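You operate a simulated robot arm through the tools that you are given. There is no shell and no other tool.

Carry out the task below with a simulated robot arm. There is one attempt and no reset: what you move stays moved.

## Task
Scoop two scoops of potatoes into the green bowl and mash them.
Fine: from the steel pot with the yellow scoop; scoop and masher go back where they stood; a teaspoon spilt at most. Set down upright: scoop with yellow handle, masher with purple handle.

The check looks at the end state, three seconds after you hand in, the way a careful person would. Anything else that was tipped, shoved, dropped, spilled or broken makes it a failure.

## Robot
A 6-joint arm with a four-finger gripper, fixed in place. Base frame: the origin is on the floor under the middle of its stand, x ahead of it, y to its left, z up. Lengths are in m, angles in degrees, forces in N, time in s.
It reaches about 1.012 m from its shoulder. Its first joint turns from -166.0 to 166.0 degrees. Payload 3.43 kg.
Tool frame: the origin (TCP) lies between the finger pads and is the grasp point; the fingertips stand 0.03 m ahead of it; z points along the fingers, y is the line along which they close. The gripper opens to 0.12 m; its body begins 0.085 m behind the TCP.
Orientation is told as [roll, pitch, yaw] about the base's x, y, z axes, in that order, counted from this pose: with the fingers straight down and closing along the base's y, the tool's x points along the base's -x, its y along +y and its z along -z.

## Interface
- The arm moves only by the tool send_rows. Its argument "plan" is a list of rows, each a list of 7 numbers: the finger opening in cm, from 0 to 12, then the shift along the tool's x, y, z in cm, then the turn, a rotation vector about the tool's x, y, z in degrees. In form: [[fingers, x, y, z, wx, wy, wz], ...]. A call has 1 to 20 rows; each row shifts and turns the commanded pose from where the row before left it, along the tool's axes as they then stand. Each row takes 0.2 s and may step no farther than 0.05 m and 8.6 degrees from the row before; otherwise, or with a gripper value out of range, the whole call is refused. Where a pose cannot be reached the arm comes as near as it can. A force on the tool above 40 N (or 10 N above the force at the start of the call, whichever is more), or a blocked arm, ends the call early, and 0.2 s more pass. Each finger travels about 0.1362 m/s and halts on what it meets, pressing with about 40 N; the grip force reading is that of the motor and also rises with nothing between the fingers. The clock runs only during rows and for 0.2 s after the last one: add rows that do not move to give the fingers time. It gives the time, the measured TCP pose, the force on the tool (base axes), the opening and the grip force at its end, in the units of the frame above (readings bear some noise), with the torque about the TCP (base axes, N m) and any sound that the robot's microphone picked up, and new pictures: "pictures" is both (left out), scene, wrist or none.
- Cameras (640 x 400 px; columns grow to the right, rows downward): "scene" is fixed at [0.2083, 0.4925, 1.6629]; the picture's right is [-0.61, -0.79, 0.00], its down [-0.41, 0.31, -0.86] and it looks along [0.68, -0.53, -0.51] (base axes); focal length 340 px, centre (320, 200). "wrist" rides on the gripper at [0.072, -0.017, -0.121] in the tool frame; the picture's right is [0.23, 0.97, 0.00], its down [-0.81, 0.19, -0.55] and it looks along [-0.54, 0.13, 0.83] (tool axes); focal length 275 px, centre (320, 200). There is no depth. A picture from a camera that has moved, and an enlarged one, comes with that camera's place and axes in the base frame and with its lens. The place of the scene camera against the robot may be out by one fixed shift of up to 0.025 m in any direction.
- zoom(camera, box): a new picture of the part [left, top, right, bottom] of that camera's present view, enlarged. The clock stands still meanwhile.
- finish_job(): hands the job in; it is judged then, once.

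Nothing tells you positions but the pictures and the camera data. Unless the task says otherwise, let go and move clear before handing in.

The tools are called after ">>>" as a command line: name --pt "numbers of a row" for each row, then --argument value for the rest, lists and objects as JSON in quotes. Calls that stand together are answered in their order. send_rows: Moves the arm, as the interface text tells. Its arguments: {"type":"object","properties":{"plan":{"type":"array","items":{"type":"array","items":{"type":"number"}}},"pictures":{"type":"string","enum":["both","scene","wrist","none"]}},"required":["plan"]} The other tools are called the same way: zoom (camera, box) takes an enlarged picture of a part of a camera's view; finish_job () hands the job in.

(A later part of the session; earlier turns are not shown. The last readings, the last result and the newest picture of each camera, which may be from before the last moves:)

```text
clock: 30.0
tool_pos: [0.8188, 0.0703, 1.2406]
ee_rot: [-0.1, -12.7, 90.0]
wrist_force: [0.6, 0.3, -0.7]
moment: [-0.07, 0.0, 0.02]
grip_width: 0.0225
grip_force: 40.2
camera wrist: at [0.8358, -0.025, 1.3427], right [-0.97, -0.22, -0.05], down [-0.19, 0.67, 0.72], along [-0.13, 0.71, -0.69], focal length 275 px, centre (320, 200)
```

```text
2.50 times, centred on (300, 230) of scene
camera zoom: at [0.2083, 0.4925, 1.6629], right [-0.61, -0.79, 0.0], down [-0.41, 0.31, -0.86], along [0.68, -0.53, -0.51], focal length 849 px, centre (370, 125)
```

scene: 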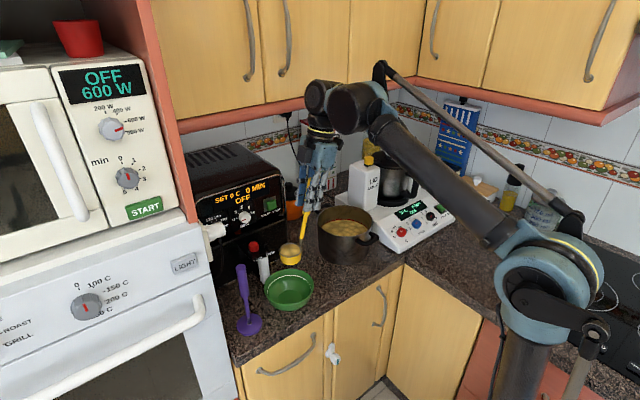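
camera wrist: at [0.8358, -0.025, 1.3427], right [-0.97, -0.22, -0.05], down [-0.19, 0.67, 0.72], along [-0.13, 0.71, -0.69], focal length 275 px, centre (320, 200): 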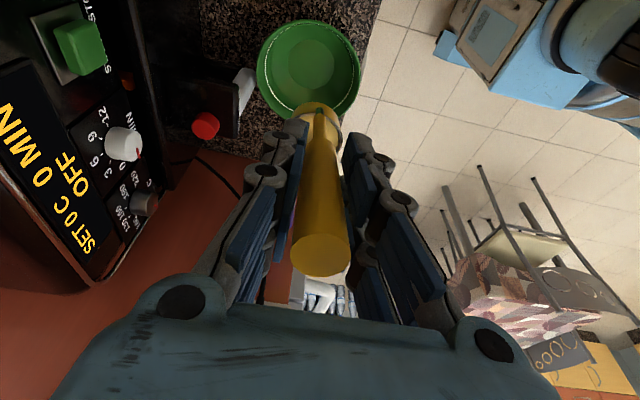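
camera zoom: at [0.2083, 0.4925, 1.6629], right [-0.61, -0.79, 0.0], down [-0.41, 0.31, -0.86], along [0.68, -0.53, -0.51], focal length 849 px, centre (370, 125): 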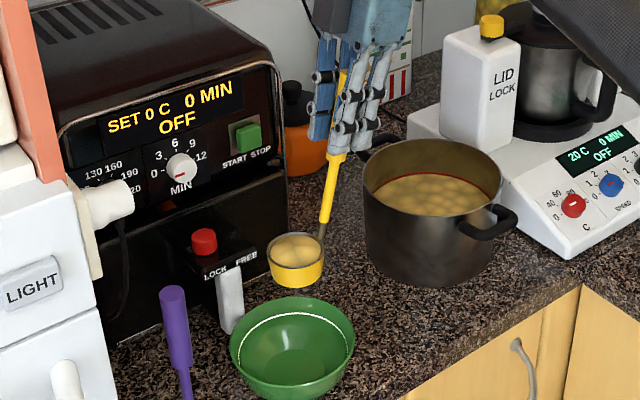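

The cup is over the bowl. I'll lower it and begin tipping, pivoting about the pouring lip, which stays above the bowl's middle.

>>> send_rows --pt "0 0.63 -1.0 2.89 0 0 0" --pt "0 0.63 -1.0 2.89 0 0 0" --pt "0 0.63 -1.0 2.89 0 0 0" --pt "0 -0.052 2.1 -0.24 8.3 0 -1.81" --pt "0 -0.052 2.1 -0.24 8.3 0 -1.81" --pt "0 -0.052 2.1 -0.24 8.3 0 -1.81" --pt "0 0 0 0 0 0 0"

>>> zoom --camera "scene" --box '[250, 180, 350, 320]'

```text
clock: 31.6
tool_pos: [0.7856, 0.0712, 1.1519]
ee_rot: [-26.2, -11.6, 95.3]
wrist_force: [-1.2, -0.4, -1.2]
moment: [-0.05, 0.13, -0.01]
grip_width: 0.0221
grip_force: 40.2
camera wrist: at [0.7571, -0.0243, 1.2507], right [-0.86, -0.22, -0.47], down [-0.48, 0.67, 0.57], along [0.19, 0.71, -0.68], focal length 275 px, centre (320, 200)
```

scene: 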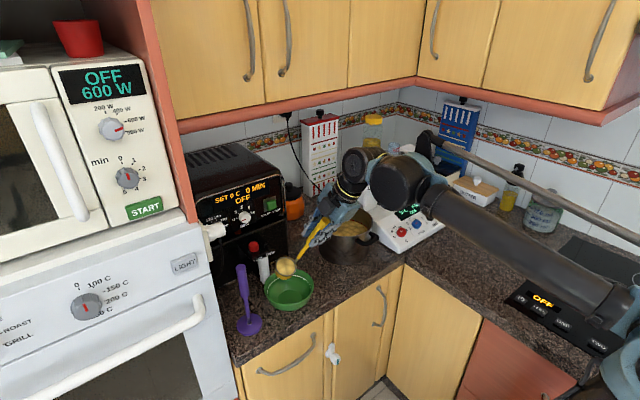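
wrist: 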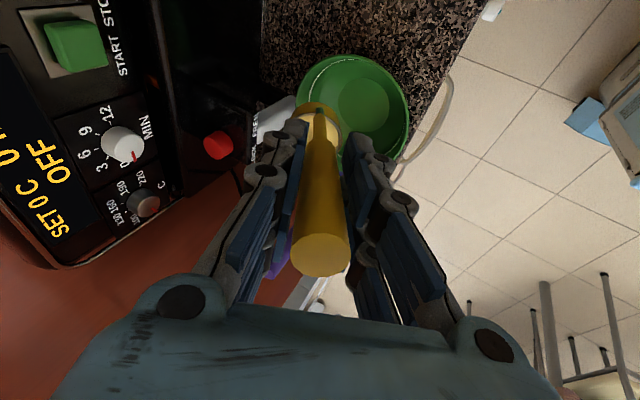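

```text
2.86 times, centred on (300, 250) of scene
camera zoom: at [0.2083, 0.4925, 1.6629], right [-0.61, -0.79, 0.0], down [-0.41, 0.31, -0.86], along [0.68, -0.53, -0.51], focal length 970 px, centre (377, 57)
```

zoom: 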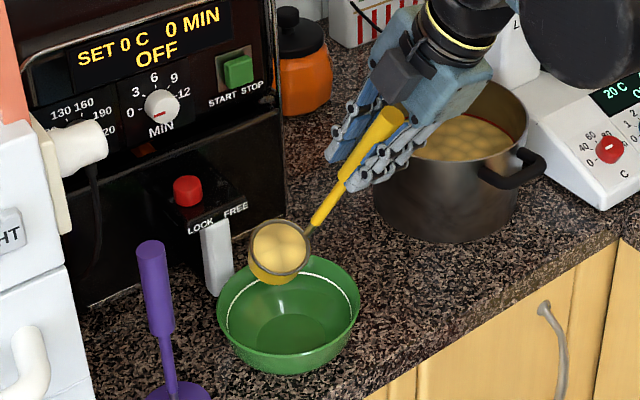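

The lip is above the bowl centre and the contents are holding. I'll continue tipping.

>>> send_rows --pt "0 -0.052 2.1 -0.24 8.3 0 -1.81" --pt "0 -0.052 2.1 -0.24 8.3 0 -1.81" --pt "0 -0.052 2.1 -0.24 8.3 0 -1.81" --pt "0 -0.052 2.1 -0.24 8.3 0 -1.81" --pt "0 0 0 0 0 0 0"

>>> zoom --camera "scene" --box '[250, 180, 350, 320]'

```text
clock: 32.8
tool_pos: [0.7139, 0.0703, 1.1073]
ee_rot: [-60.3, -6.6, 100.7]
wrist_force: [0.0, 0.4, -0.7]
moment: [-0.07, 0.17, -0.01]
grip_width: 0.0222
grip_force: 39.8
camera wrist: at [0.6353, -0.0236, 1.1726], right [-0.45, -0.22, -0.87], down [-0.71, 0.67, 0.2], along [0.54, 0.71, -0.46], focal length 275 px, centre (320, 200)
```

scene: 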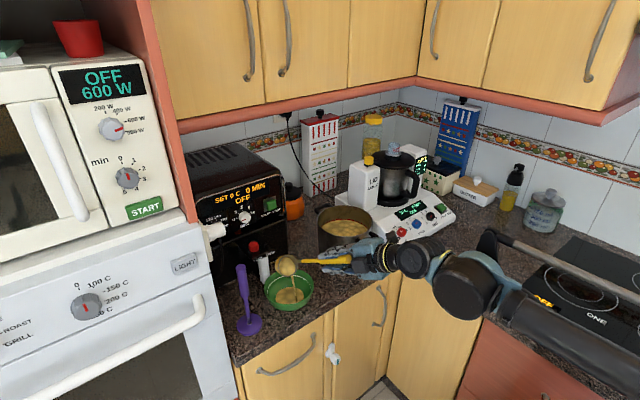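
wrist: 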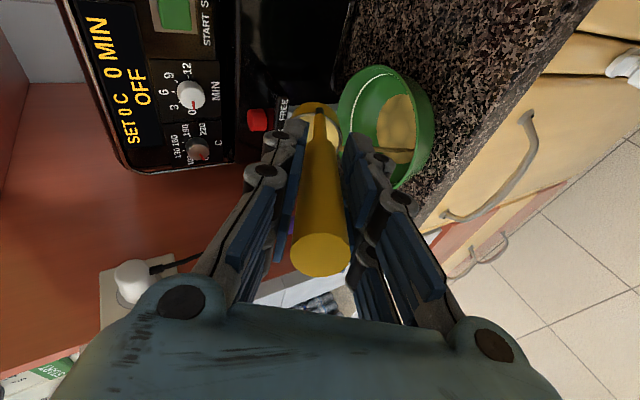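

```text
2.86 times, centred on (300, 250) of scene
camera zoom: at [0.2083, 0.4925, 1.6629], right [-0.61, -0.79, 0.0], down [-0.41, 0.31, -0.86], along [0.68, -0.53, -0.51], focal length 970 px, centre (377, 57)
```

zoom: 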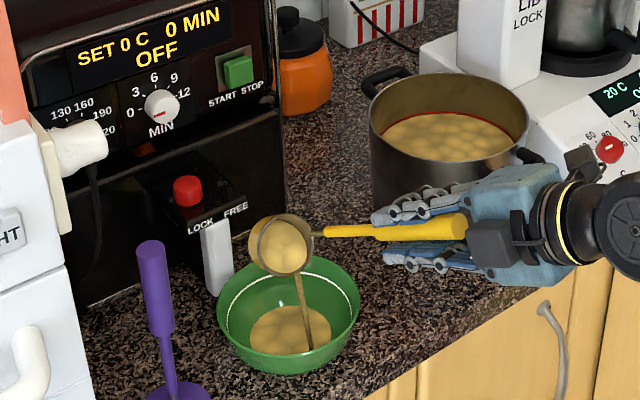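

It is pouring in a thin stream into the bowl. I'll keep tipping with pauses until the cup is empty.

>>> send_rows --pt "0 0 0 0 0 0 0" --pt "0 -0.052 2.1 -0.24 8.3 0 -1.81" --pt "0 0 0 0 0 0 0" --pt "0 -0.052 2.1 -0.24 8.3 0 -1.81" --pt "0 0 0 0 0 0 0" --pt "0 -0.052 2.1 -0.24 8.3 0 -1.81" --pt "0 0 0 0 0 0 0" --pt "0 0 0 0 0 0 0"

>>> zoom --camera "scene" --box '[250, 180, 350, 320]'

```text
clock: 34.6
tool_pos: [0.6852, 0.0722, 1.0502]
ee_rot: [-85.2, -1.5, 102.0]
wrist_force: [0.7, 0.5, -1.9]
moment: [-0.06, 0.18, 0.0]
grip_width: 0.022
grip_force: 40.0
camera wrist: at [0.5846, -0.0218, 1.0761], right [-0.04, -0.22, -0.98], down [-0.73, 0.68, -0.12], along [0.69, 0.7, -0.18], focal length 275 px, centre (320, 200)
```

scene: 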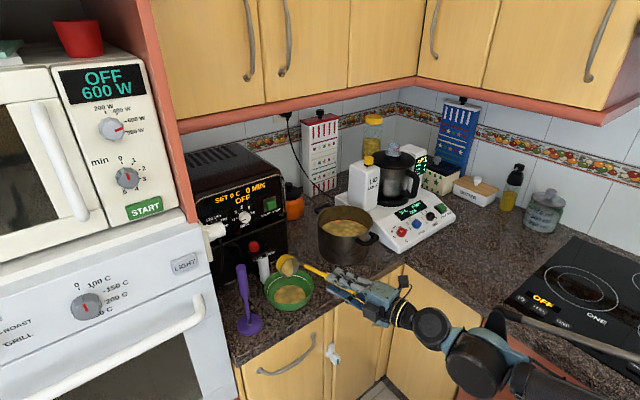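
wrist: 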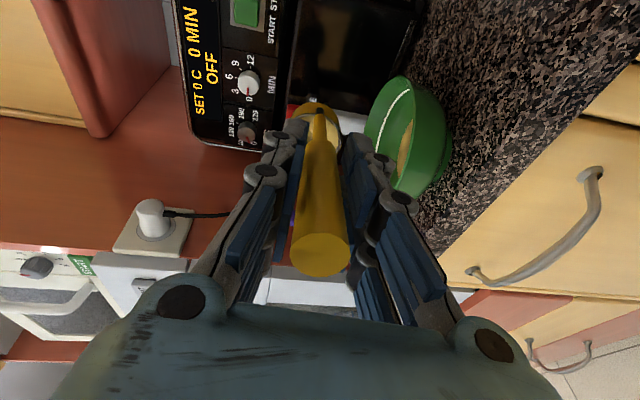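

```text
2.86 times, centred on (300, 250) of scene
camera zoom: at [0.2083, 0.4925, 1.6629], right [-0.61, -0.79, 0.0], down [-0.41, 0.31, -0.86], along [0.68, -0.53, -0.51], focal length 970 px, centre (377, 57)
```

zoom: 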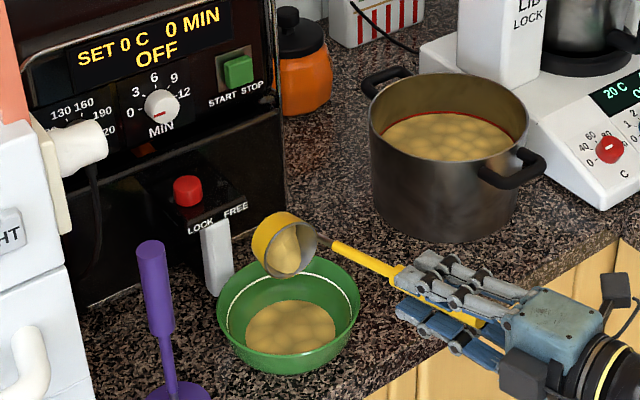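

Part is still in the cup. I'll tip further, still pivoting about the lip.

>>> send_rows --pt "0 -0.052 2.1 -0.24 8.3 0 -1.81" --pt "0 0 0 0 0 0 0" --pt "0 -0.052 2.1 -0.24 8.3 0 -1.81" --pt "0 0 0 0 0 0 0" --pt "0 -0.052 2.1 -0.24 8.3 0 -1.81" --pt "0 0 0 0 0 0 0" --pt "0 0 0 0 0 0 0" --pt "0 0 0 0 0 0 0"

>>> zoom --camera "scene" --box '[250, 180, 350, 320]'

```text
clock: 36.4
tool_pos: [0.6838, 0.0587, 1.0035]
ee_rot: [-95.5, 1.7, 97.0]
wrist_force: [-0.6, -0.2, -2.6]
moment: [-0.07, 0.19, 0.0]
grip_width: 0.0222
grip_force: 40.2
out of reach, approached as far as the arm can: row 1, 3, 5
camera wrist: at [0.5721, -0.0259, 1.0097], right [0.12, -0.24, -0.96], down [-0.63, 0.73, -0.27], along [0.77, 0.64, -0.06], focal length 275 px, centre (320, 200)
```

scene: 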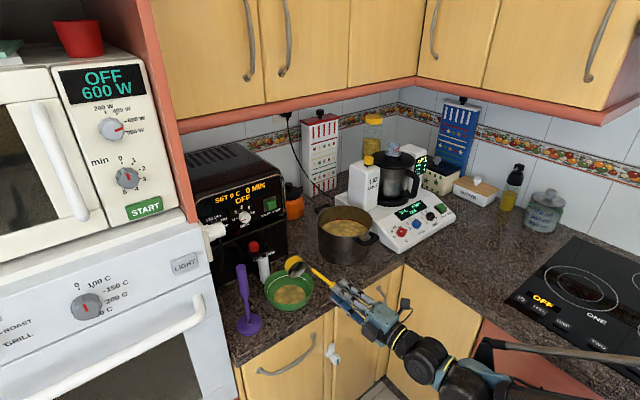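
wrist: 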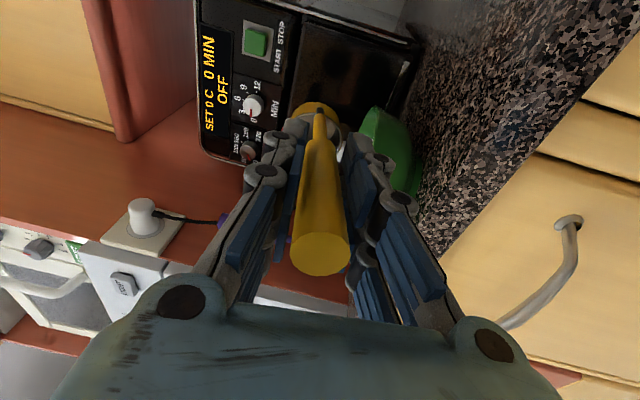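

```text
2.86 times, centred on (300, 250) of scene
camera zoom: at [0.2083, 0.4925, 1.6629], right [-0.61, -0.79, 0.0], down [-0.41, 0.31, -0.86], along [0.68, -0.53, -0.51], focal length 970 px, centre (377, 57)
```

zoom: 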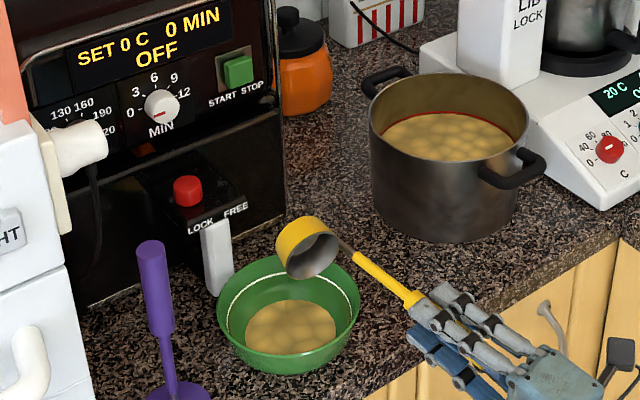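

The arm reached a wrist limit, but the cup looks empty. I'll check the cup and the counter for spills.

>>> zoom --camera "scene" --box '[265, 240, 325, 315]'

```text
5.33 times, centred on (295, 278) of scene
camera zoom: at [0.2083, 0.4925, 1.6629], right [-0.61, -0.79, 0.0], down [-0.41, 0.31, -0.86], along [0.68, -0.53, -0.51], focal length 1812 px, centre (453, -213)
```

zoom: 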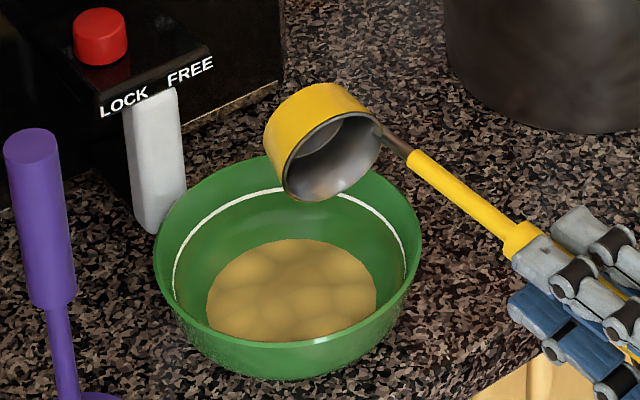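

The cup is empty and one scoop sits in the bowl with nothing spilt. I'll lift the scoop, turn it level again, and return to the pot.

>>> send_rows --pt "0 0.074 -2.49 0.24 0 0 0" --pt "0 0.074 -2.49 0.24 0 0 0" --pt "0 0.074 -2.49 0.24 0 0 0" --pt "0 0.118 -2.04 0.54 -8.3 -0.07 1.81" --pt "0 0.118 -2.04 0.54 -8.3 -0.07 1.81" --pt "0 0.118 -2.04 0.54 -8.3 -0.07 1.81" --pt "0 0.118 -2.04 0.54 -8.3 -0.07 1.81" --pt "0 0.118 -2.04 0.54 -8.3 -0.07 1.81" --pt "0 0.118 -2.04 0.54 -8.3 -0.07 1.81" --pt "0 0.118 -2.04 0.54 -8.3 -0.07 1.81" --pt "0 0.118 -2.04 0.54 -8.3 -0.07 1.81" --pt "0 0.118 -2.04 0.54 -8.3 -0.07 1.81" --pt "0 0.118 -2.04 0.54 -8.3 -0.07 1.81" --pt "0 0.118 -2.04 0.54 -8.3 -0.07 1.81" --pt "0 0 0 0 0 0 0"

>>> zoom --camera "scene" --box '[250, 160, 350, 320]'

```text
clock: 39.6
tool_pos: [0.8348, 0.0533, 1.2082]
ee_rot: [-6.3, -12.2, 87.5]
wrist_force: [0.2, 0.3, -1.4]
moment: [-0.07, 0.03, 0.0]
grip_width: 0.0222
grip_force: 40.3
out of reach, approached as far as the arm can: row 4
camera wrist: at [0.8341, -0.0405, 1.3125], right [-0.98, -0.16, -0.15], down [-0.22, 0.69, 0.69], along [0.0, 0.71, -0.71], focal length 275 px, centre (320, 200)
```

scene: 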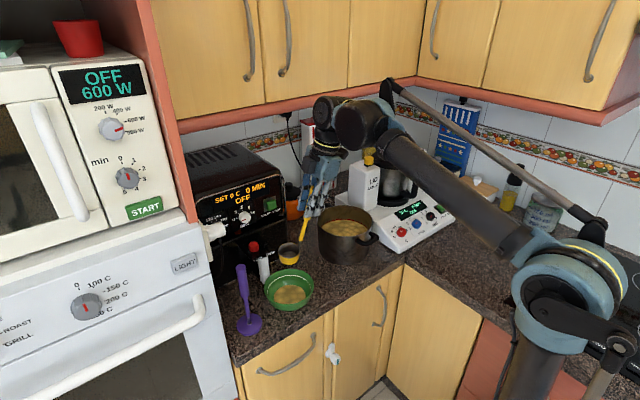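
wrist: 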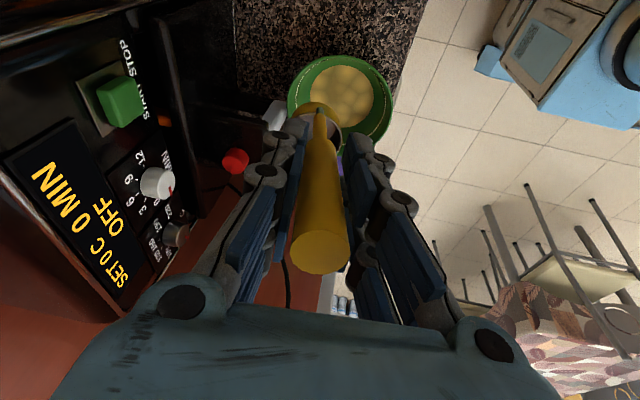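

```text
2.50 times, centred on (300, 240) of scene
camera zoom: at [0.2083, 0.4925, 1.6629], right [-0.61, -0.79, 0.0], down [-0.41, 0.31, -0.86], along [0.68, -0.53, -0.51], focal length 849 px, centre (370, 100)
```

zoom: 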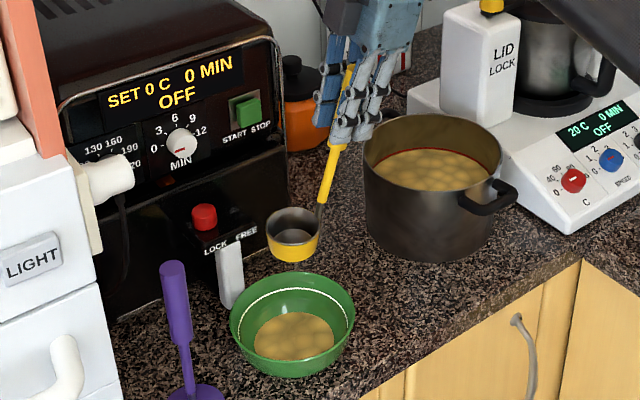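

The scoop is level again. I'll turn it back to the pot heading while rising slightly.

>>> send_rows --pt "0 0 0 0 -6.3 0 0" --pt "0 -0.064 0 -0.293 1.81 0 8.3" --pt "0 -0.064 0 -0.293 1.81 0 8.3" --pt "0 -0.064 0 -0.293 1.81 0 8.3" --pt "0 -0.064 0 -0.293 1.81 0 8.3" --pt "0 -0.064 0 -0.293 1.81 0 8.3" --pt "0 -0.064 0 -0.293 1.81 0 8.3" --pt "0 -0.064 0 -0.293 1.81 0 8.3" --pt "0 -0.064 0 -0.293 1.81 0 8.3" --pt "0 -0.064 0 -0.293 1.81 0 8.3" --pt "0 -0.064 0 -0.293 1.81 0 8.3" --pt "0 -0.064 0 -0.293 0.53 0 2.44" --pt "0 0 0 0 0 0 0"

```text
clock: 42.4
tool_pos: [0.8354, 0.052, 1.241]
ee_rot: [-0.1, -12.5, 0.0]
wrist_force: [-0.3, 0.3, -1.0]
moment: [0.0, 0.08, 0.04]
grip_width: 0.0223
grip_force: 40.1
camera wrist: at [0.74, 0.0374, 1.3434], right [-0.22, 0.97, -0.05], down [0.67, 0.19, 0.71], along [0.71, 0.13, -0.7], focal length 275 px, centre (320, 200)
```

scene: 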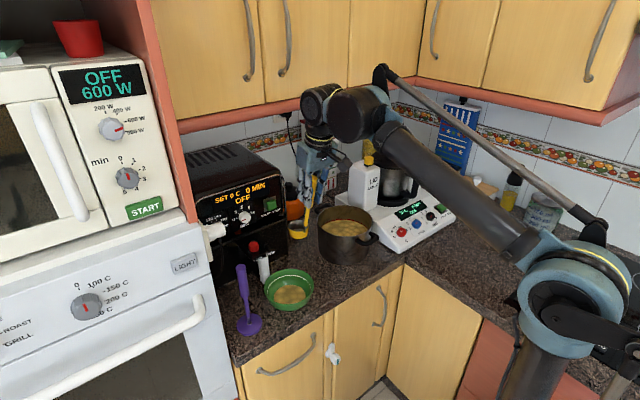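
wrist: 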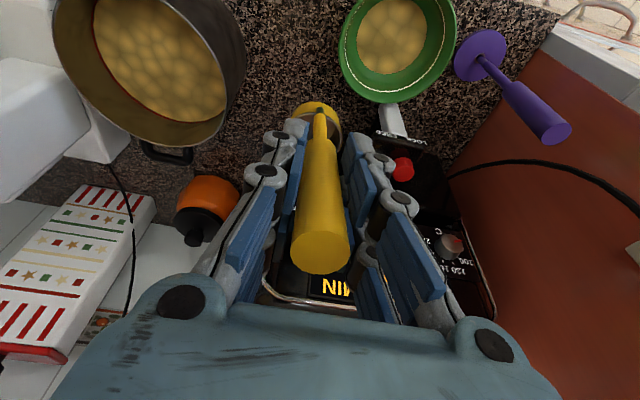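

Now the second scoop, following the same path over the pot with a 25° tilt.

>>> send_rows --pt "0 -0.7 -4.68 0.15 0 0 0" --pt "0 -0.7 -4.68 0.15 0 0 0" --pt "0 -0.7 -4.68 0.15 0 0 0" --pt "0 -0.7 -4.68 0.15 0 0 0" --pt "0 0 0 0 8.3 0 -1.81" --pt "0 0 0 0 8.3 0 -1.81" --pt "0 0 0 0 8.3 0 -1.81" --pt "0 0.58 1.27 2.66 0 0 0" --pt "0 0.58 1.27 2.66 0 0 0" --pt "0 0 0 0 0 0 0"

>>> zoom --camera "scene" --box '[300, 150, 400, 270]'

```text
clock: 44.6
tool_pos: [0.8645, -0.1349, 1.1806]
ee_rot: [-26.2, -11.2, 5.3]
wrist_force: [-0.2, -0.3, -1.6]
moment: [0.11, 0.03, 0.0]
grip_width: 0.0222
grip_force: 39.5
camera wrist: at [0.7696, -0.1045, 1.2807], right [-0.22, 0.86, -0.46], down [0.67, 0.48, 0.56], along [0.7, -0.19, -0.68], focal length 275 px, centre (320, 200)
```

scene: 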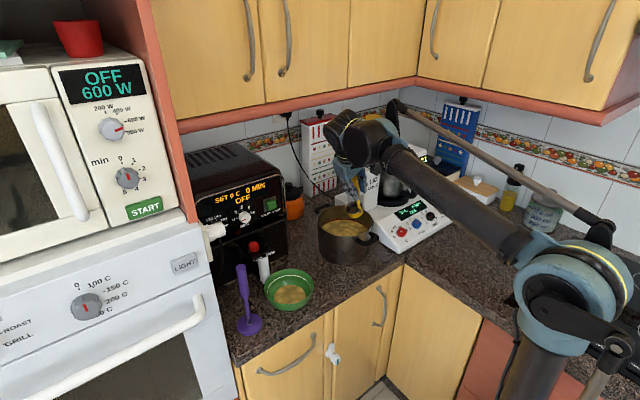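
wrist: 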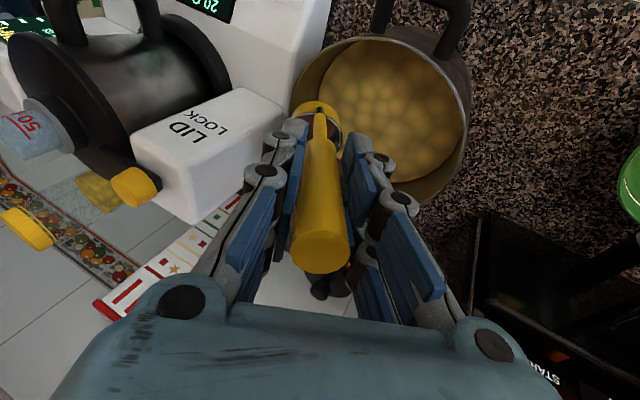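

```text
3.33 times, centred on (350, 210) of scene
camera zoom: at [0.2083, 0.4925, 1.6629], right [-0.61, -0.79, 0.0], down [-0.41, 0.31, -0.86], along [0.68, -0.53, -0.51], focal length 1132 px, centre (220, 167)
```

zoom: 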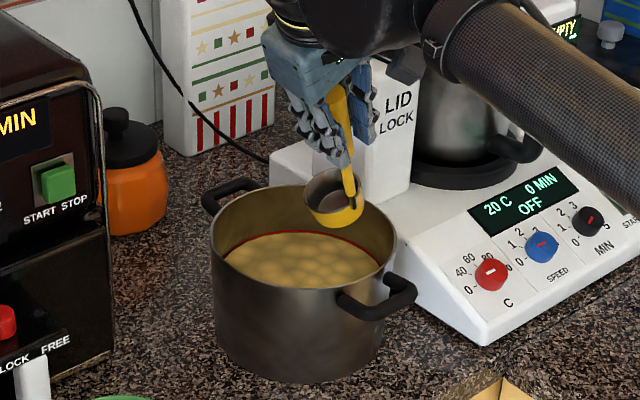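

Same position as before. I'll dig in, sweep level, and lift.

>>> send_rows --pt "0 0.66 1.45 3.04 0 0 0" --pt "0 0.66 1.45 3.04 0 0 0" --pt "0 0.66 1.45 3.04 0 0 0" --pt "0 0 0 0 0 0 0" --pt "0 -0.19 0.7 -0.85 -8.3 0 1.81" --pt "0 0 0 0 -8.3 0 1.81" --pt "0 0 0 0 -8.3 0 1.81" --pt "0 0 0 0 0 0 0" --pt "0 -0.43 0 -1.95 0 0 0" --pt "0 -0.43 0 -1.95 0 0 0" --pt "0 -0.43 0 -1.95 0 0 0" --pt "0 -0.43 0 -1.95 0 0 0" --pt "0 0 0 0 0 0 0"

>>> zoom --camera "scene" --box '[320, 190, 380, 260]'

```text
clock: 47.4
tool_pos: [0.8644, -0.1268, 1.1625]
ee_rot: [-0.1, -12.5, 0.0]
wrist_force: [0.0, 0.5, -2.1]
moment: [0.01, 0.06, 0.0]
grip_width: 0.0222
grip_force: 39.8
camera wrist: at [0.7688, -0.142, 1.2656], right [-0.22, 0.97, -0.05], down [0.67, 0.19, 0.71], along [0.71, 0.13, -0.7], focal length 275 px, centre (320, 200)
```

scene: 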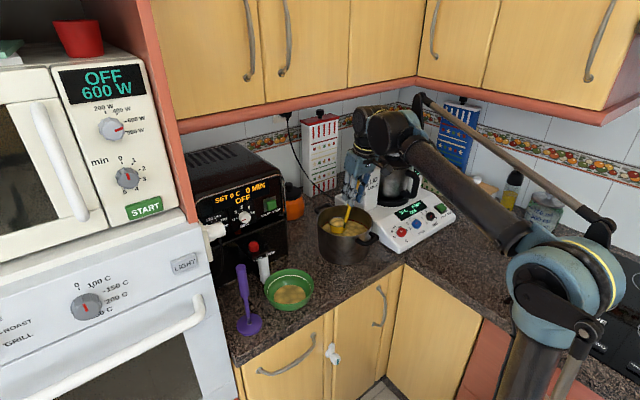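
wrist: 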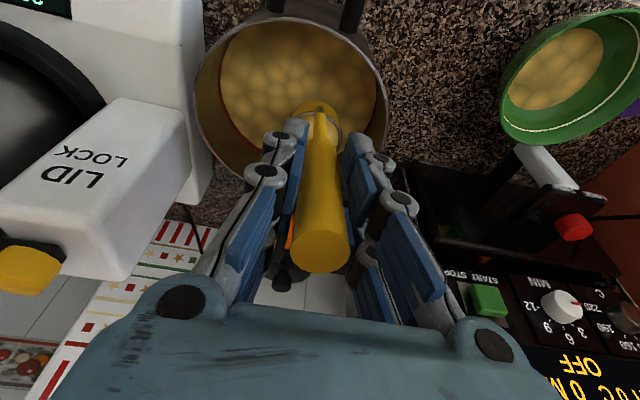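

```text
5.71 times, centred on (350, 225) of scene
camera zoom: at [0.2083, 0.4925, 1.6629], right [-0.61, -0.79, 0.0], down [-0.41, 0.31, -0.86], along [0.68, -0.53, -0.51], focal length 1941 px, centre (149, 57)
```

zoom: 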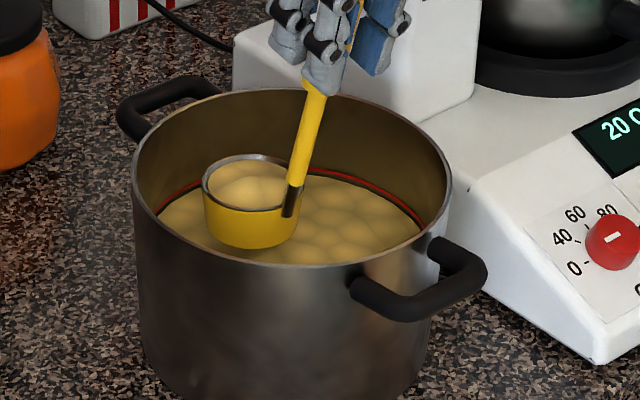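

Full again and level. I'll carry it to the bowl by the same route.

>>> send_rows --pt "0 -0.83 0 -3.8 0 0 0" --pt "0 -0.83 0 -3.8 0 0 0" --pt "0 0.5 2.0 -0.11 0 0 0" --pt "0 0.9 3.9 -0.19 0 0 0" --pt "0 0.9 3.9 -0.19 0 0 0" --pt "0 0.9 3.9 -0.19 0 0 0" --pt "0 0.9 3.9 -0.19 0 0 0" --pt "0 0.4 1.9 -0.09 0 0 0" --pt "0 0 0 0 0 0 0" --pictures "none"

>>> send_rows --pt "0 0 0 0 -1.742 0 -7.99" --pt "0 0 0 0 -1.742 0 -7.99" --pt "0 0 0 0 -1.742 0 -7.99" --pt "0 0 0 0 -1.742 0 -7.99" --pt "0 0 0 0 -1.742 0 -7.99" --pt "0 0 0 0 -1.742 0 -7.99" --pt "0 0 0 0 -1.742 0 -7.99" --pt "0 0 0 0 -1.742 0 -7.99" --pt "0 0 0 0 -1.742 0 -7.99" --pt "0 0 0 0 -1.742 0 -7.99" --pt "0 0 0 0 -1.742 0 -7.99" --pt "0 0 0 0 0 0 0"

>>> zoom --camera "scene" --box '[250, 180, 350, 320]'

```text
clock: 49.4
tool_pos: [0.8197, 0.0684, 1.2397]
ee_rot: [-0.1, -12.5, 0.0]
wrist_force: [0.1, -0.5, -1.4]
moment: [-0.01, 0.08, -0.03]
grip_width: 0.0222
grip_force: 39.8
```

```text
clock: 52.0
tool_pos: [0.817, 0.0686, 1.2394]
ee_rot: [-0.3, -12.2, 90.0]
wrist_force: [-0.1, -0.2, -1.2]
moment: [-0.05, 0.01, 0.01]
grip_width: 0.0219
grip_force: 39.8
camera wrist: at [0.835, -0.0248, 1.3429], right [-0.97, -0.22, -0.05], down [-0.19, 0.68, 0.71], along [-0.13, 0.7, -0.7], focal length 275 px, centre (320, 200)
```

scene: 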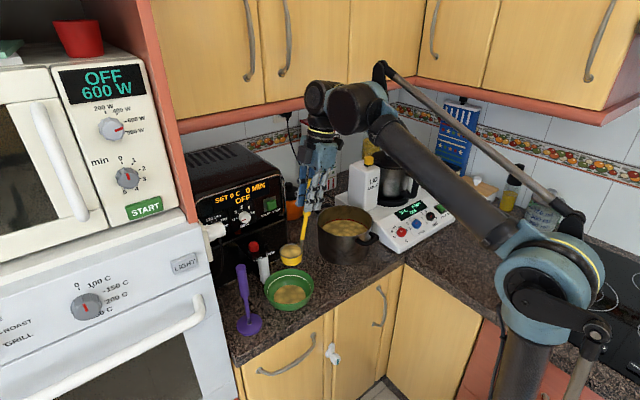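
wrist: 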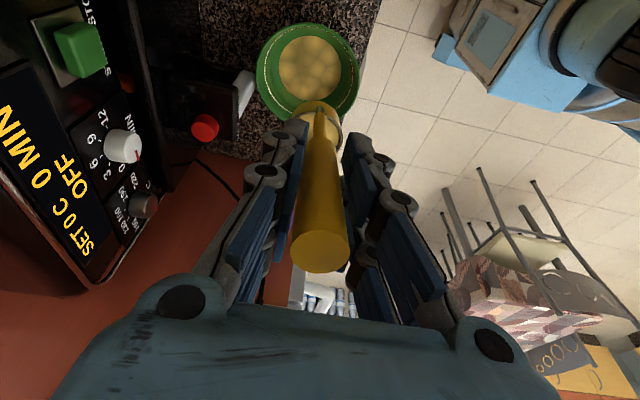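

```text
2.86 times, centred on (300, 250) of scene
camera zoom: at [0.2083, 0.4925, 1.6629], right [-0.61, -0.79, 0.0], down [-0.41, 0.31, -0.86], along [0.68, -0.53, -0.51], focal length 970 px, centre (377, 57)
```

zoom: 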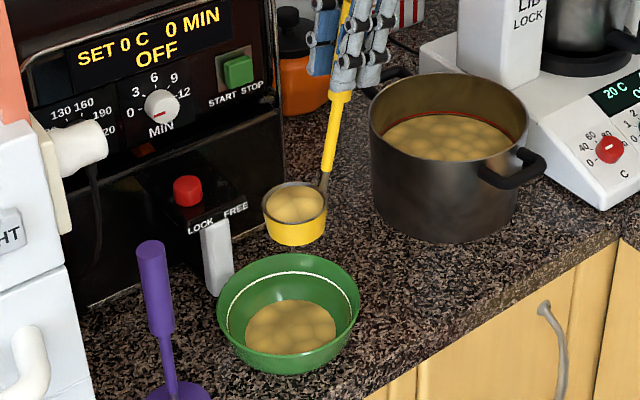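

Identical starting pose. I'll lower and tip gradually, as before.

>>> send_rows --pt "0 0.63 -1.03 2.87 0 0 0" --pt "0 0.63 -1.03 2.87 0 0 0" --pt "0 0.63 -1.03 2.87 0 0 0" --pt "0 -0.052 2.1 -0.24 8.3 0 -1.81" --pt "0 -0.052 2.1 -0.24 8.3 0 -1.81" --pt "0 -0.052 2.1 -0.24 8.3 0 -1.81" --pt "0 -0.052 2.1 -0.24 8.3 0 -1.81" --pt "0 -0.052 2.1 -0.24 8.3 0 -1.81" --pt "0 -0.052 2.1 -0.24 8.3 0 -1.81" --pt "0 0 0 0 0 0 0"

>>> zoom --camera "scene" --box '[250, 180, 350, 320]'

```text
clock: 54.2
tool_pos: [0.7304, 0.0684, 1.1204]
ee_rot: [-51.8, -7.6, 99.4]
wrist_force: [-0.2, -1.0, -0.2]
moment: [-0.1, 0.16, -0.03]
grip_width: 0.0222
grip_force: 40.4
camera wrist: at [0.6615, -0.0258, 1.1982], right [-0.57, -0.22, -0.79], down [-0.67, 0.68, 0.3], along [0.47, 0.7, -0.54], focal length 275 px, centre (320, 200)
```

scene: 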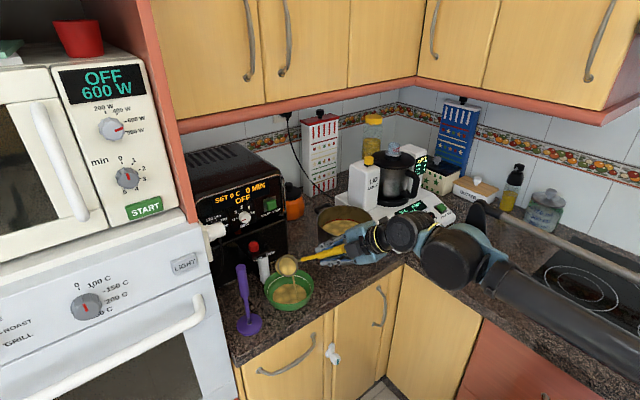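
wrist: 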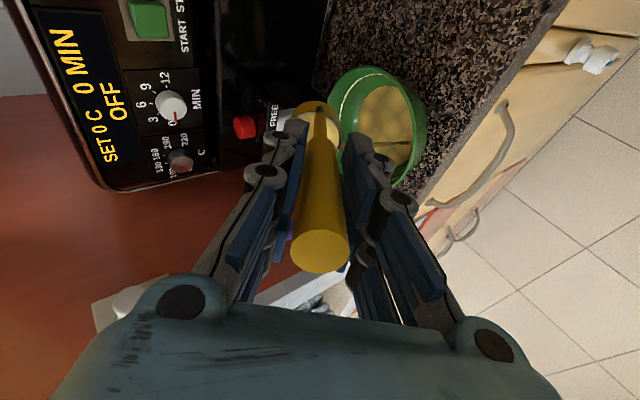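

```text
2.86 times, centred on (300, 250) of scene
camera zoom: at [0.2083, 0.4925, 1.6629], right [-0.61, -0.79, 0.0], down [-0.41, 0.31, -0.86], along [0.68, -0.53, -0.51], focal length 970 px, centre (377, 57)
```

zoom: 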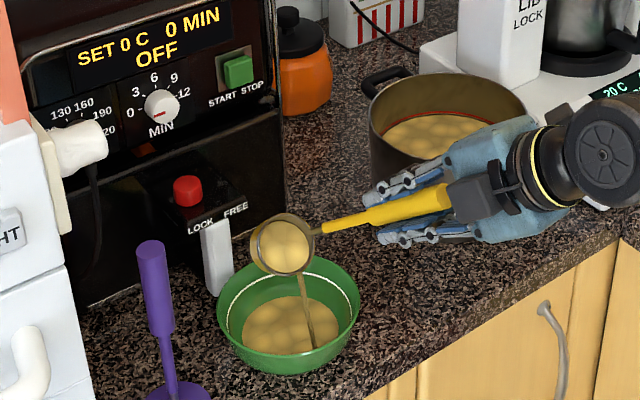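

It is pouring into the bowl again. I'll continue in steps with pauses until it is empty.

>>> send_rows --pt "0 0 0 0 0 0 0" --pt "0 0 0 0 0 0 0" --pt "0 -0.052 2.1 -0.24 8.3 0 -1.81" --pt "0 0 0 0 0 0 0" --pt "0 -0.052 2.1 -0.24 8.3 0 -1.81" --pt "0 0 0 0 0 0 0" --pt "0 -0.052 2.1 -0.24 8.3 0 -1.81" --pt "0 0 0 0 0 0 0" --pt "0 -0.052 2.1 -0.24 8.3 0 -1.81" --pt "0 0 0 0 0 0 0" --pt "0 0 0 0 0 0 0" --pt "0 0 0 0 0 0 0"

>>> zoom --camera "scene" --box '[250, 180, 350, 320]'

```text
clock: 56.8
tool_pos: [0.6849, 0.0692, 1.0489]
ee_rot: [-85.2, -0.9, 102.1]
wrist_force: [0.7, 0.0, -0.7]
moment: [-0.04, 0.16, 0.02]
grip_width: 0.022
grip_force: 39.9
camera wrist: at [0.5843, -0.0253, 1.0761], right [-0.03, -0.23, -0.97], down [-0.72, 0.68, -0.13], along [0.69, 0.7, -0.19], focal length 275 px, centre (320, 200)
```

scene: 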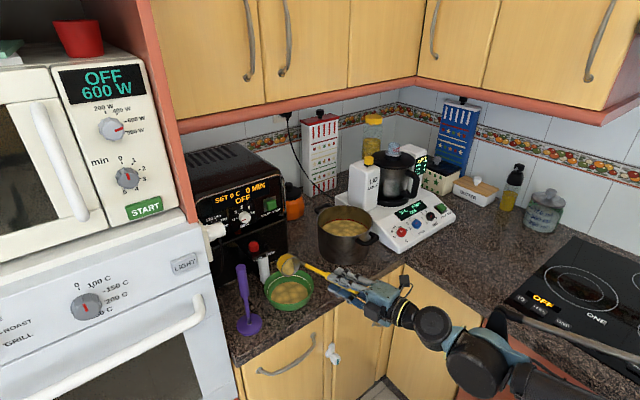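
wrist: 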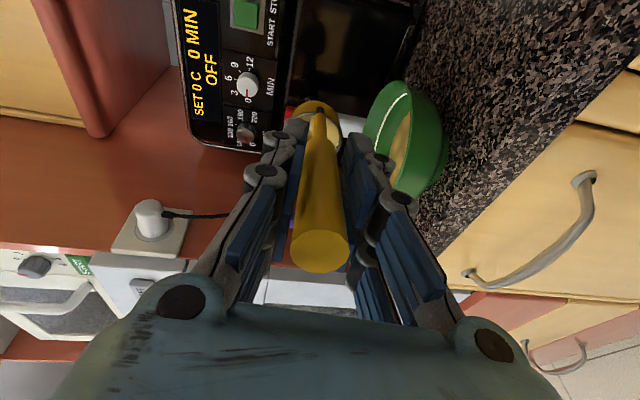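

```text
2.86 times, centred on (300, 250) of scene
camera zoom: at [0.2083, 0.4925, 1.6629], right [-0.61, -0.79, 0.0], down [-0.41, 0.31, -0.86], along [0.68, -0.53, -0.51], focal length 970 px, centre (377, 57)
```

zoom: 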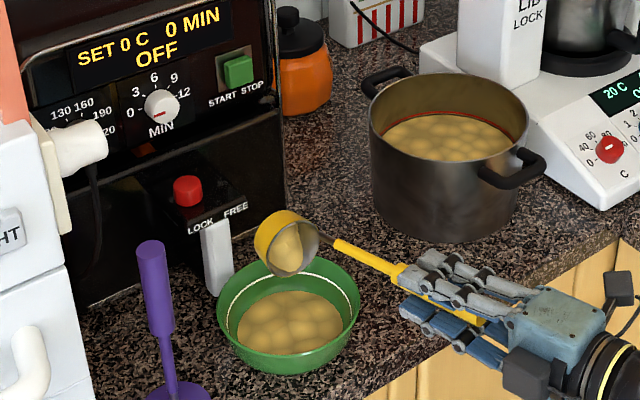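

>>> send_rows --pt "0 -0.052 2.1 -0.24 8.3 0 -1.81" --pt "0 0 0 0 0 0 0" --pt "0 -0.052 2.1 -0.24 8.3 0 -1.81" --pt "0 0 0 0 0 0 0" --pt "0 -0.052 2.1 -0.24 8.3 0 -1.81" --pt "0 0 0 0 0 0 0" --pt "0 0 0 0 0 0 0" --pt "0 0 0 0 0 0 0" --pt "0 0 0 0 0 0 0"

>>> zoom --camera "scene" --box '[265, 240, 325, 315]'

```text
clock: 58.8
tool_pos: [0.6837, 0.0531, 1.0086]
ee_rot: [-91.9, 1.3, 96.6]
wrist_force: [-0.1, -0.2, -1.8]
moment: [0.0, 0.18, 0.01]
grip_width: 0.0224
grip_force: 39.9
out of reach, approached as far as the arm can: row 1, 3, 5
camera wrist: at [0.5721, -0.0293, 1.0237], right [0.06, -0.25, -0.97], down [-0.64, 0.74, -0.23], along [0.77, 0.63, -0.11], focal length 275 px, centre (320, 200)
```

scene: 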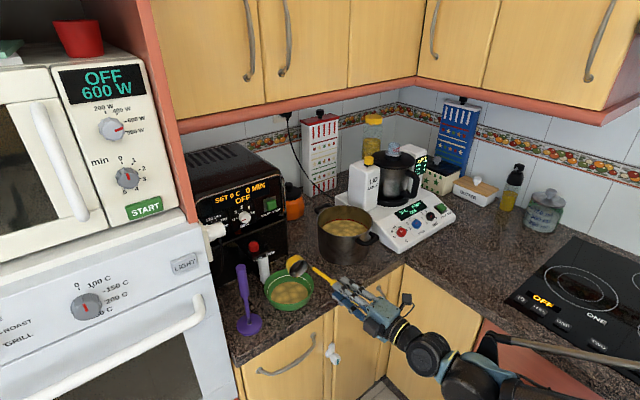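
wrist: 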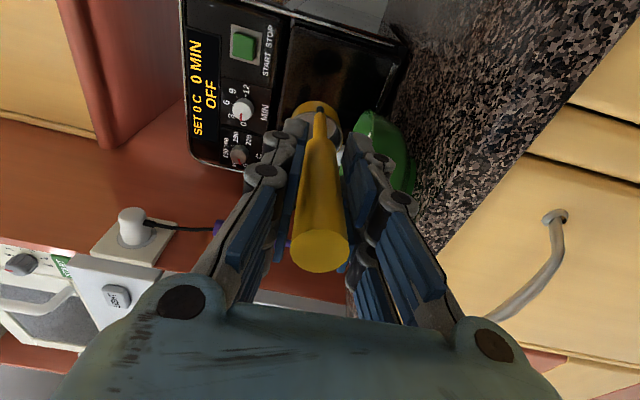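

```text
5.33 times, centred on (295, 278) of scene
camera zoom: at [0.2083, 0.4925, 1.6629], right [-0.61, -0.79, 0.0], down [-0.41, 0.31, -0.86], along [0.68, -0.53, -0.51], focal length 1812 px, centre (453, -213)
```

zoom: 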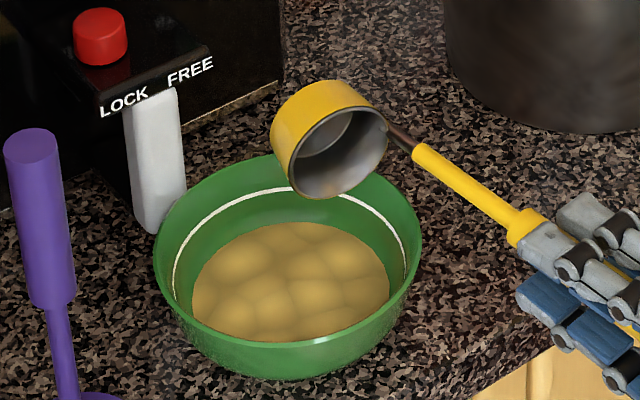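

Both scoops are in the bowl and the cup is empty. I'll lift the scoop and bring it level again to put it back.

>>> send_rows --pt "0 0.05 -2.5 0.08 0 0 0" --pt "0 0.05 -2.5 0.08 0 0 0" --pt "0 0.05 -2.5 0.08 0 0 0" --pt "0 0.118 -2.04 0.54 -8.3 -0.07 1.81" --pt "0 0.118 -2.04 0.54 -8.3 -0.07 1.81" --pt "0 0.118 -2.04 0.54 -8.3 -0.07 1.81" --pt "0 0.118 -2.04 0.54 -8.3 -0.07 1.81" --pt "0 0.118 -2.04 0.54 -8.3 -0.07 1.81" --pt "0 0.118 -2.04 0.54 -8.3 -0.07 1.81" --pt "0 0.118 -2.04 0.54 -8.3 -0.07 1.81" --pt "0 0.118 -2.04 0.54 -8.3 -0.07 1.81" --pt "0 0.118 -2.04 0.54 -8.3 -0.07 1.81" --pt "0 0.118 -2.04 0.54 -8.3 -0.07 1.81" --pt "0 0 0 0 0 0 0"

>>> zoom --camera "scene" --box '[265, 210, 325, 315]'

```text
clock: 61.8
tool_pos: [0.8339, 0.0399, 1.2057]
ee_rot: [-7.2, -11.6, 86.2]
wrist_force: [-0.7, -0.3, -0.5]
moment: [-0.07, 0.02, 0.0]
grip_width: 0.0222
grip_force: 40.3
camera wrist: at [0.8298, -0.0525, 1.3108], right [-0.98, -0.14, -0.17], down [-0.22, 0.7, 0.68], along [0.02, 0.7, -0.72], focal length 275 px, centre (320, 200)
```

scene: 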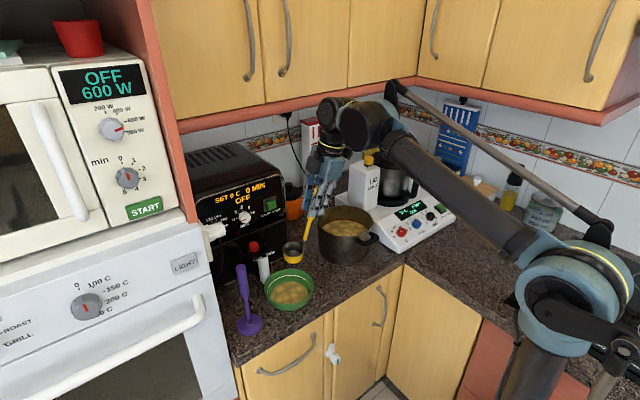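
wrist: 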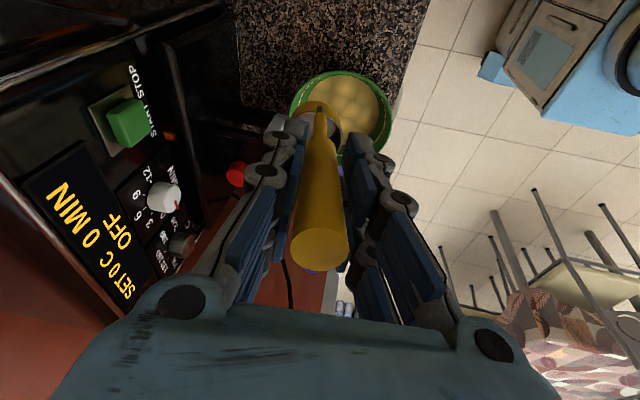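

```text
3.81 times, centred on (295, 262) of scene
camera zoom: at [0.2083, 0.4925, 1.6629], right [-0.61, -0.79, 0.0], down [-0.41, 0.31, -0.86], along [0.68, -0.53, -0.51], focal length 1294 px, centre (415, -38)
```

zoom: 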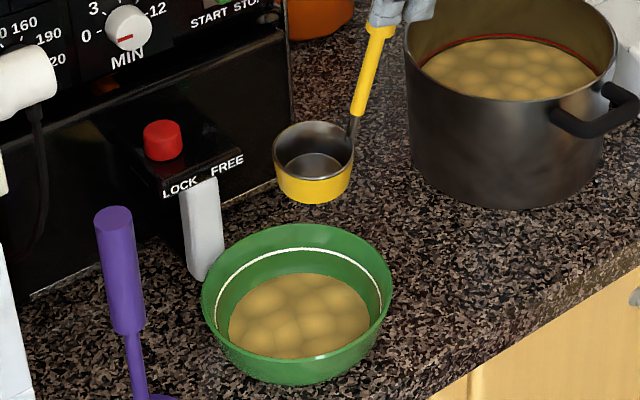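

The scoop is empty and the counter is clean. I'll turn the scoop back to its original heading.

>>> send_rows --pt "0 0 0 0 -7.2 0 0" --pt "0 -0.064 0 -0.293 1.81 0 8.3" --pt "0 -0.064 0 -0.293 1.81 0 8.3" --pt "0 -0.064 0 -0.293 1.81 0 8.3" --pt "0 -0.064 0 -0.293 1.81 0 8.3" --pt "0 -0.064 0 -0.293 1.81 0 8.3" --pt "0 -0.064 0 -0.293 1.81 0 8.3" --pt "0 -0.064 0 -0.293 1.81 0 8.3" --pt "0 -0.064 0 -0.293 1.81 0 8.3" --pt "0 -0.064 0 -0.293 1.81 0 8.3" --pt "0 -0.064 0 -0.293 1.81 0 8.3" --pt "0 -0.064 0 -0.293 0.26 0 1.17" --pt "0 0 0 0 0 0 0" --pictures "wrist"

```text
clock: 64.6
tool_pos: [0.8327, 0.0399, 1.2379]
ee_rot: [-0.6, -12.3, 0.2]
wrist_force: [0.1, 0.4, -0.3]
moment: [0.0, 0.09, 0.0]
grip_width: 0.0222
grip_force: 39.7
camera wrist: at [0.738, 0.0277, 1.3405], right [-0.23, 0.97, -0.06], down [0.67, 0.2, 0.71], along [0.7, 0.12, -0.7], focal length 275 px, centre (320, 200)
```

wrist: 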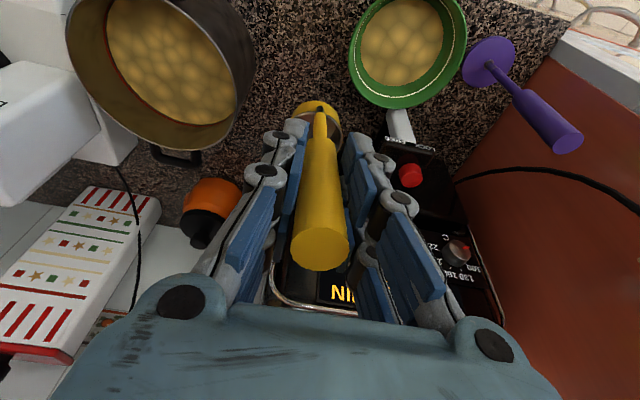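

Close to the original heading. I'll check how the scoop sits in the grip before lowering it.

>>> zoom --camera "wrist" --box '[240, 80, 400, 290]'

>>> zoom --camera "scene" --box '[260, 130, 380, 320]'

```text
1.90 times, centred on (320, 185) of wrist
camera zoom: at [0.738, 0.0277, 1.3405], right [-0.23, 0.97, -0.06], down [0.67, 0.2, 0.71], along [0.7, 0.12, -0.7], focal length 524 px, centre (320, 229)
```

zoom: 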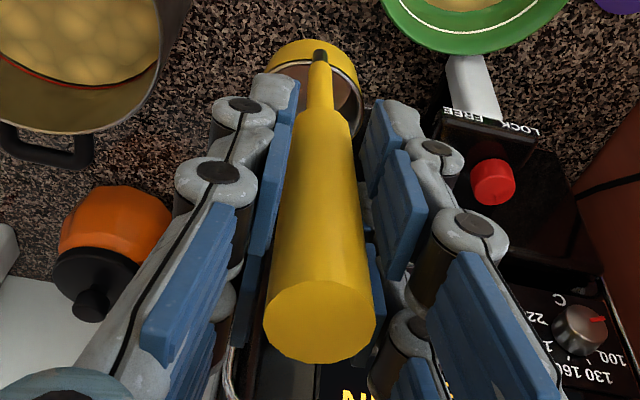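

```text
2.11 times, centred on (320, 225) of scene
camera zoom: at [0.2083, 0.4925, 1.6629], right [-0.61, -0.79, 0.0], down [-0.41, 0.31, -0.86], along [0.68, -0.53, -0.51], focal length 715 px, centre (320, 147)
```

zoom: 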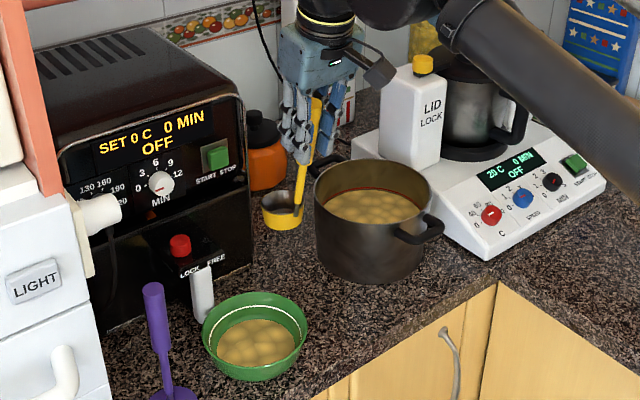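

The handle has crept about 4 mm downward in the grip, so the cup will touch down slightly early. I'll go over its original spot and lower to just above the counter.

>>> send_rows --pt "0 0 0 0 -0.55 0 0.33" --pt "0 3.7 -1.7 -0.8 0 0 0" --pt "0 3.7 -1.7 -0.8 0 0 0" --pt "0 0 0 0 0 0 0" --pt "0 0.788 0 3.615 0 0 0" --pt "0 0.788 0 3.615 0 0 0" --pt "0 0.788 0 3.615 0 0 0" --pt "0 0.63 0 2.89 0 0 0" --pt "0 0 0 0 0 0 0"

>>> zoom --camera "scene" --box '[300, 220, 380, 310]'

```text
clock: 66.6
tool_pos: [0.7585, 0.0084, 1.0966]
ee_rot: [-0.1, -12.5, 0.0]
wrist_force: [0.3, -0.5, -1.2]
moment: [-0.01, 0.05, 0.0]
grip_width: 0.0223
grip_force: 39.8
camera wrist: at [0.6628, -0.0073, 1.1997], right [-0.22, 0.97, -0.05], down [0.67, 0.19, 0.71], along [0.7, 0.13, -0.7], focal length 275 px, centre (320, 200)
```

scene: 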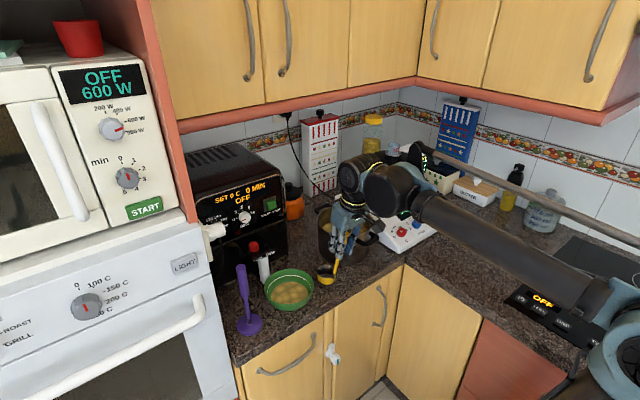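
wrist: 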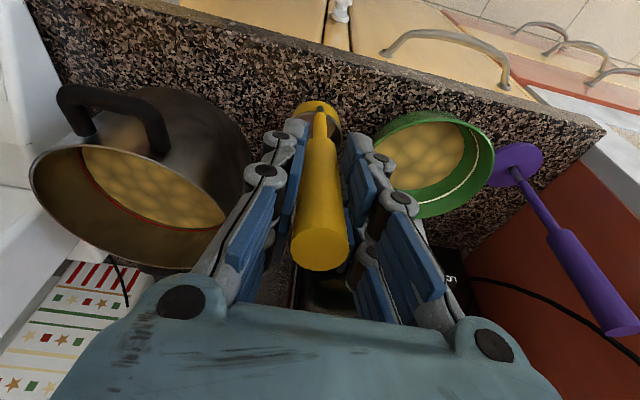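

```text
4.44 times, centred on (340, 265) of scene
camera zoom: at [0.2083, 0.4925, 1.6629], right [-0.61, -0.79, 0.0], down [-0.41, 0.31, -0.86], along [0.68, -0.53, -0.51], focal length 1510 px, centre (231, -89)
```

zoom: 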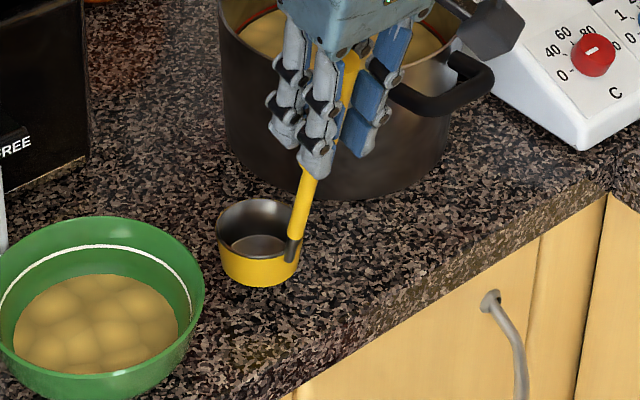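

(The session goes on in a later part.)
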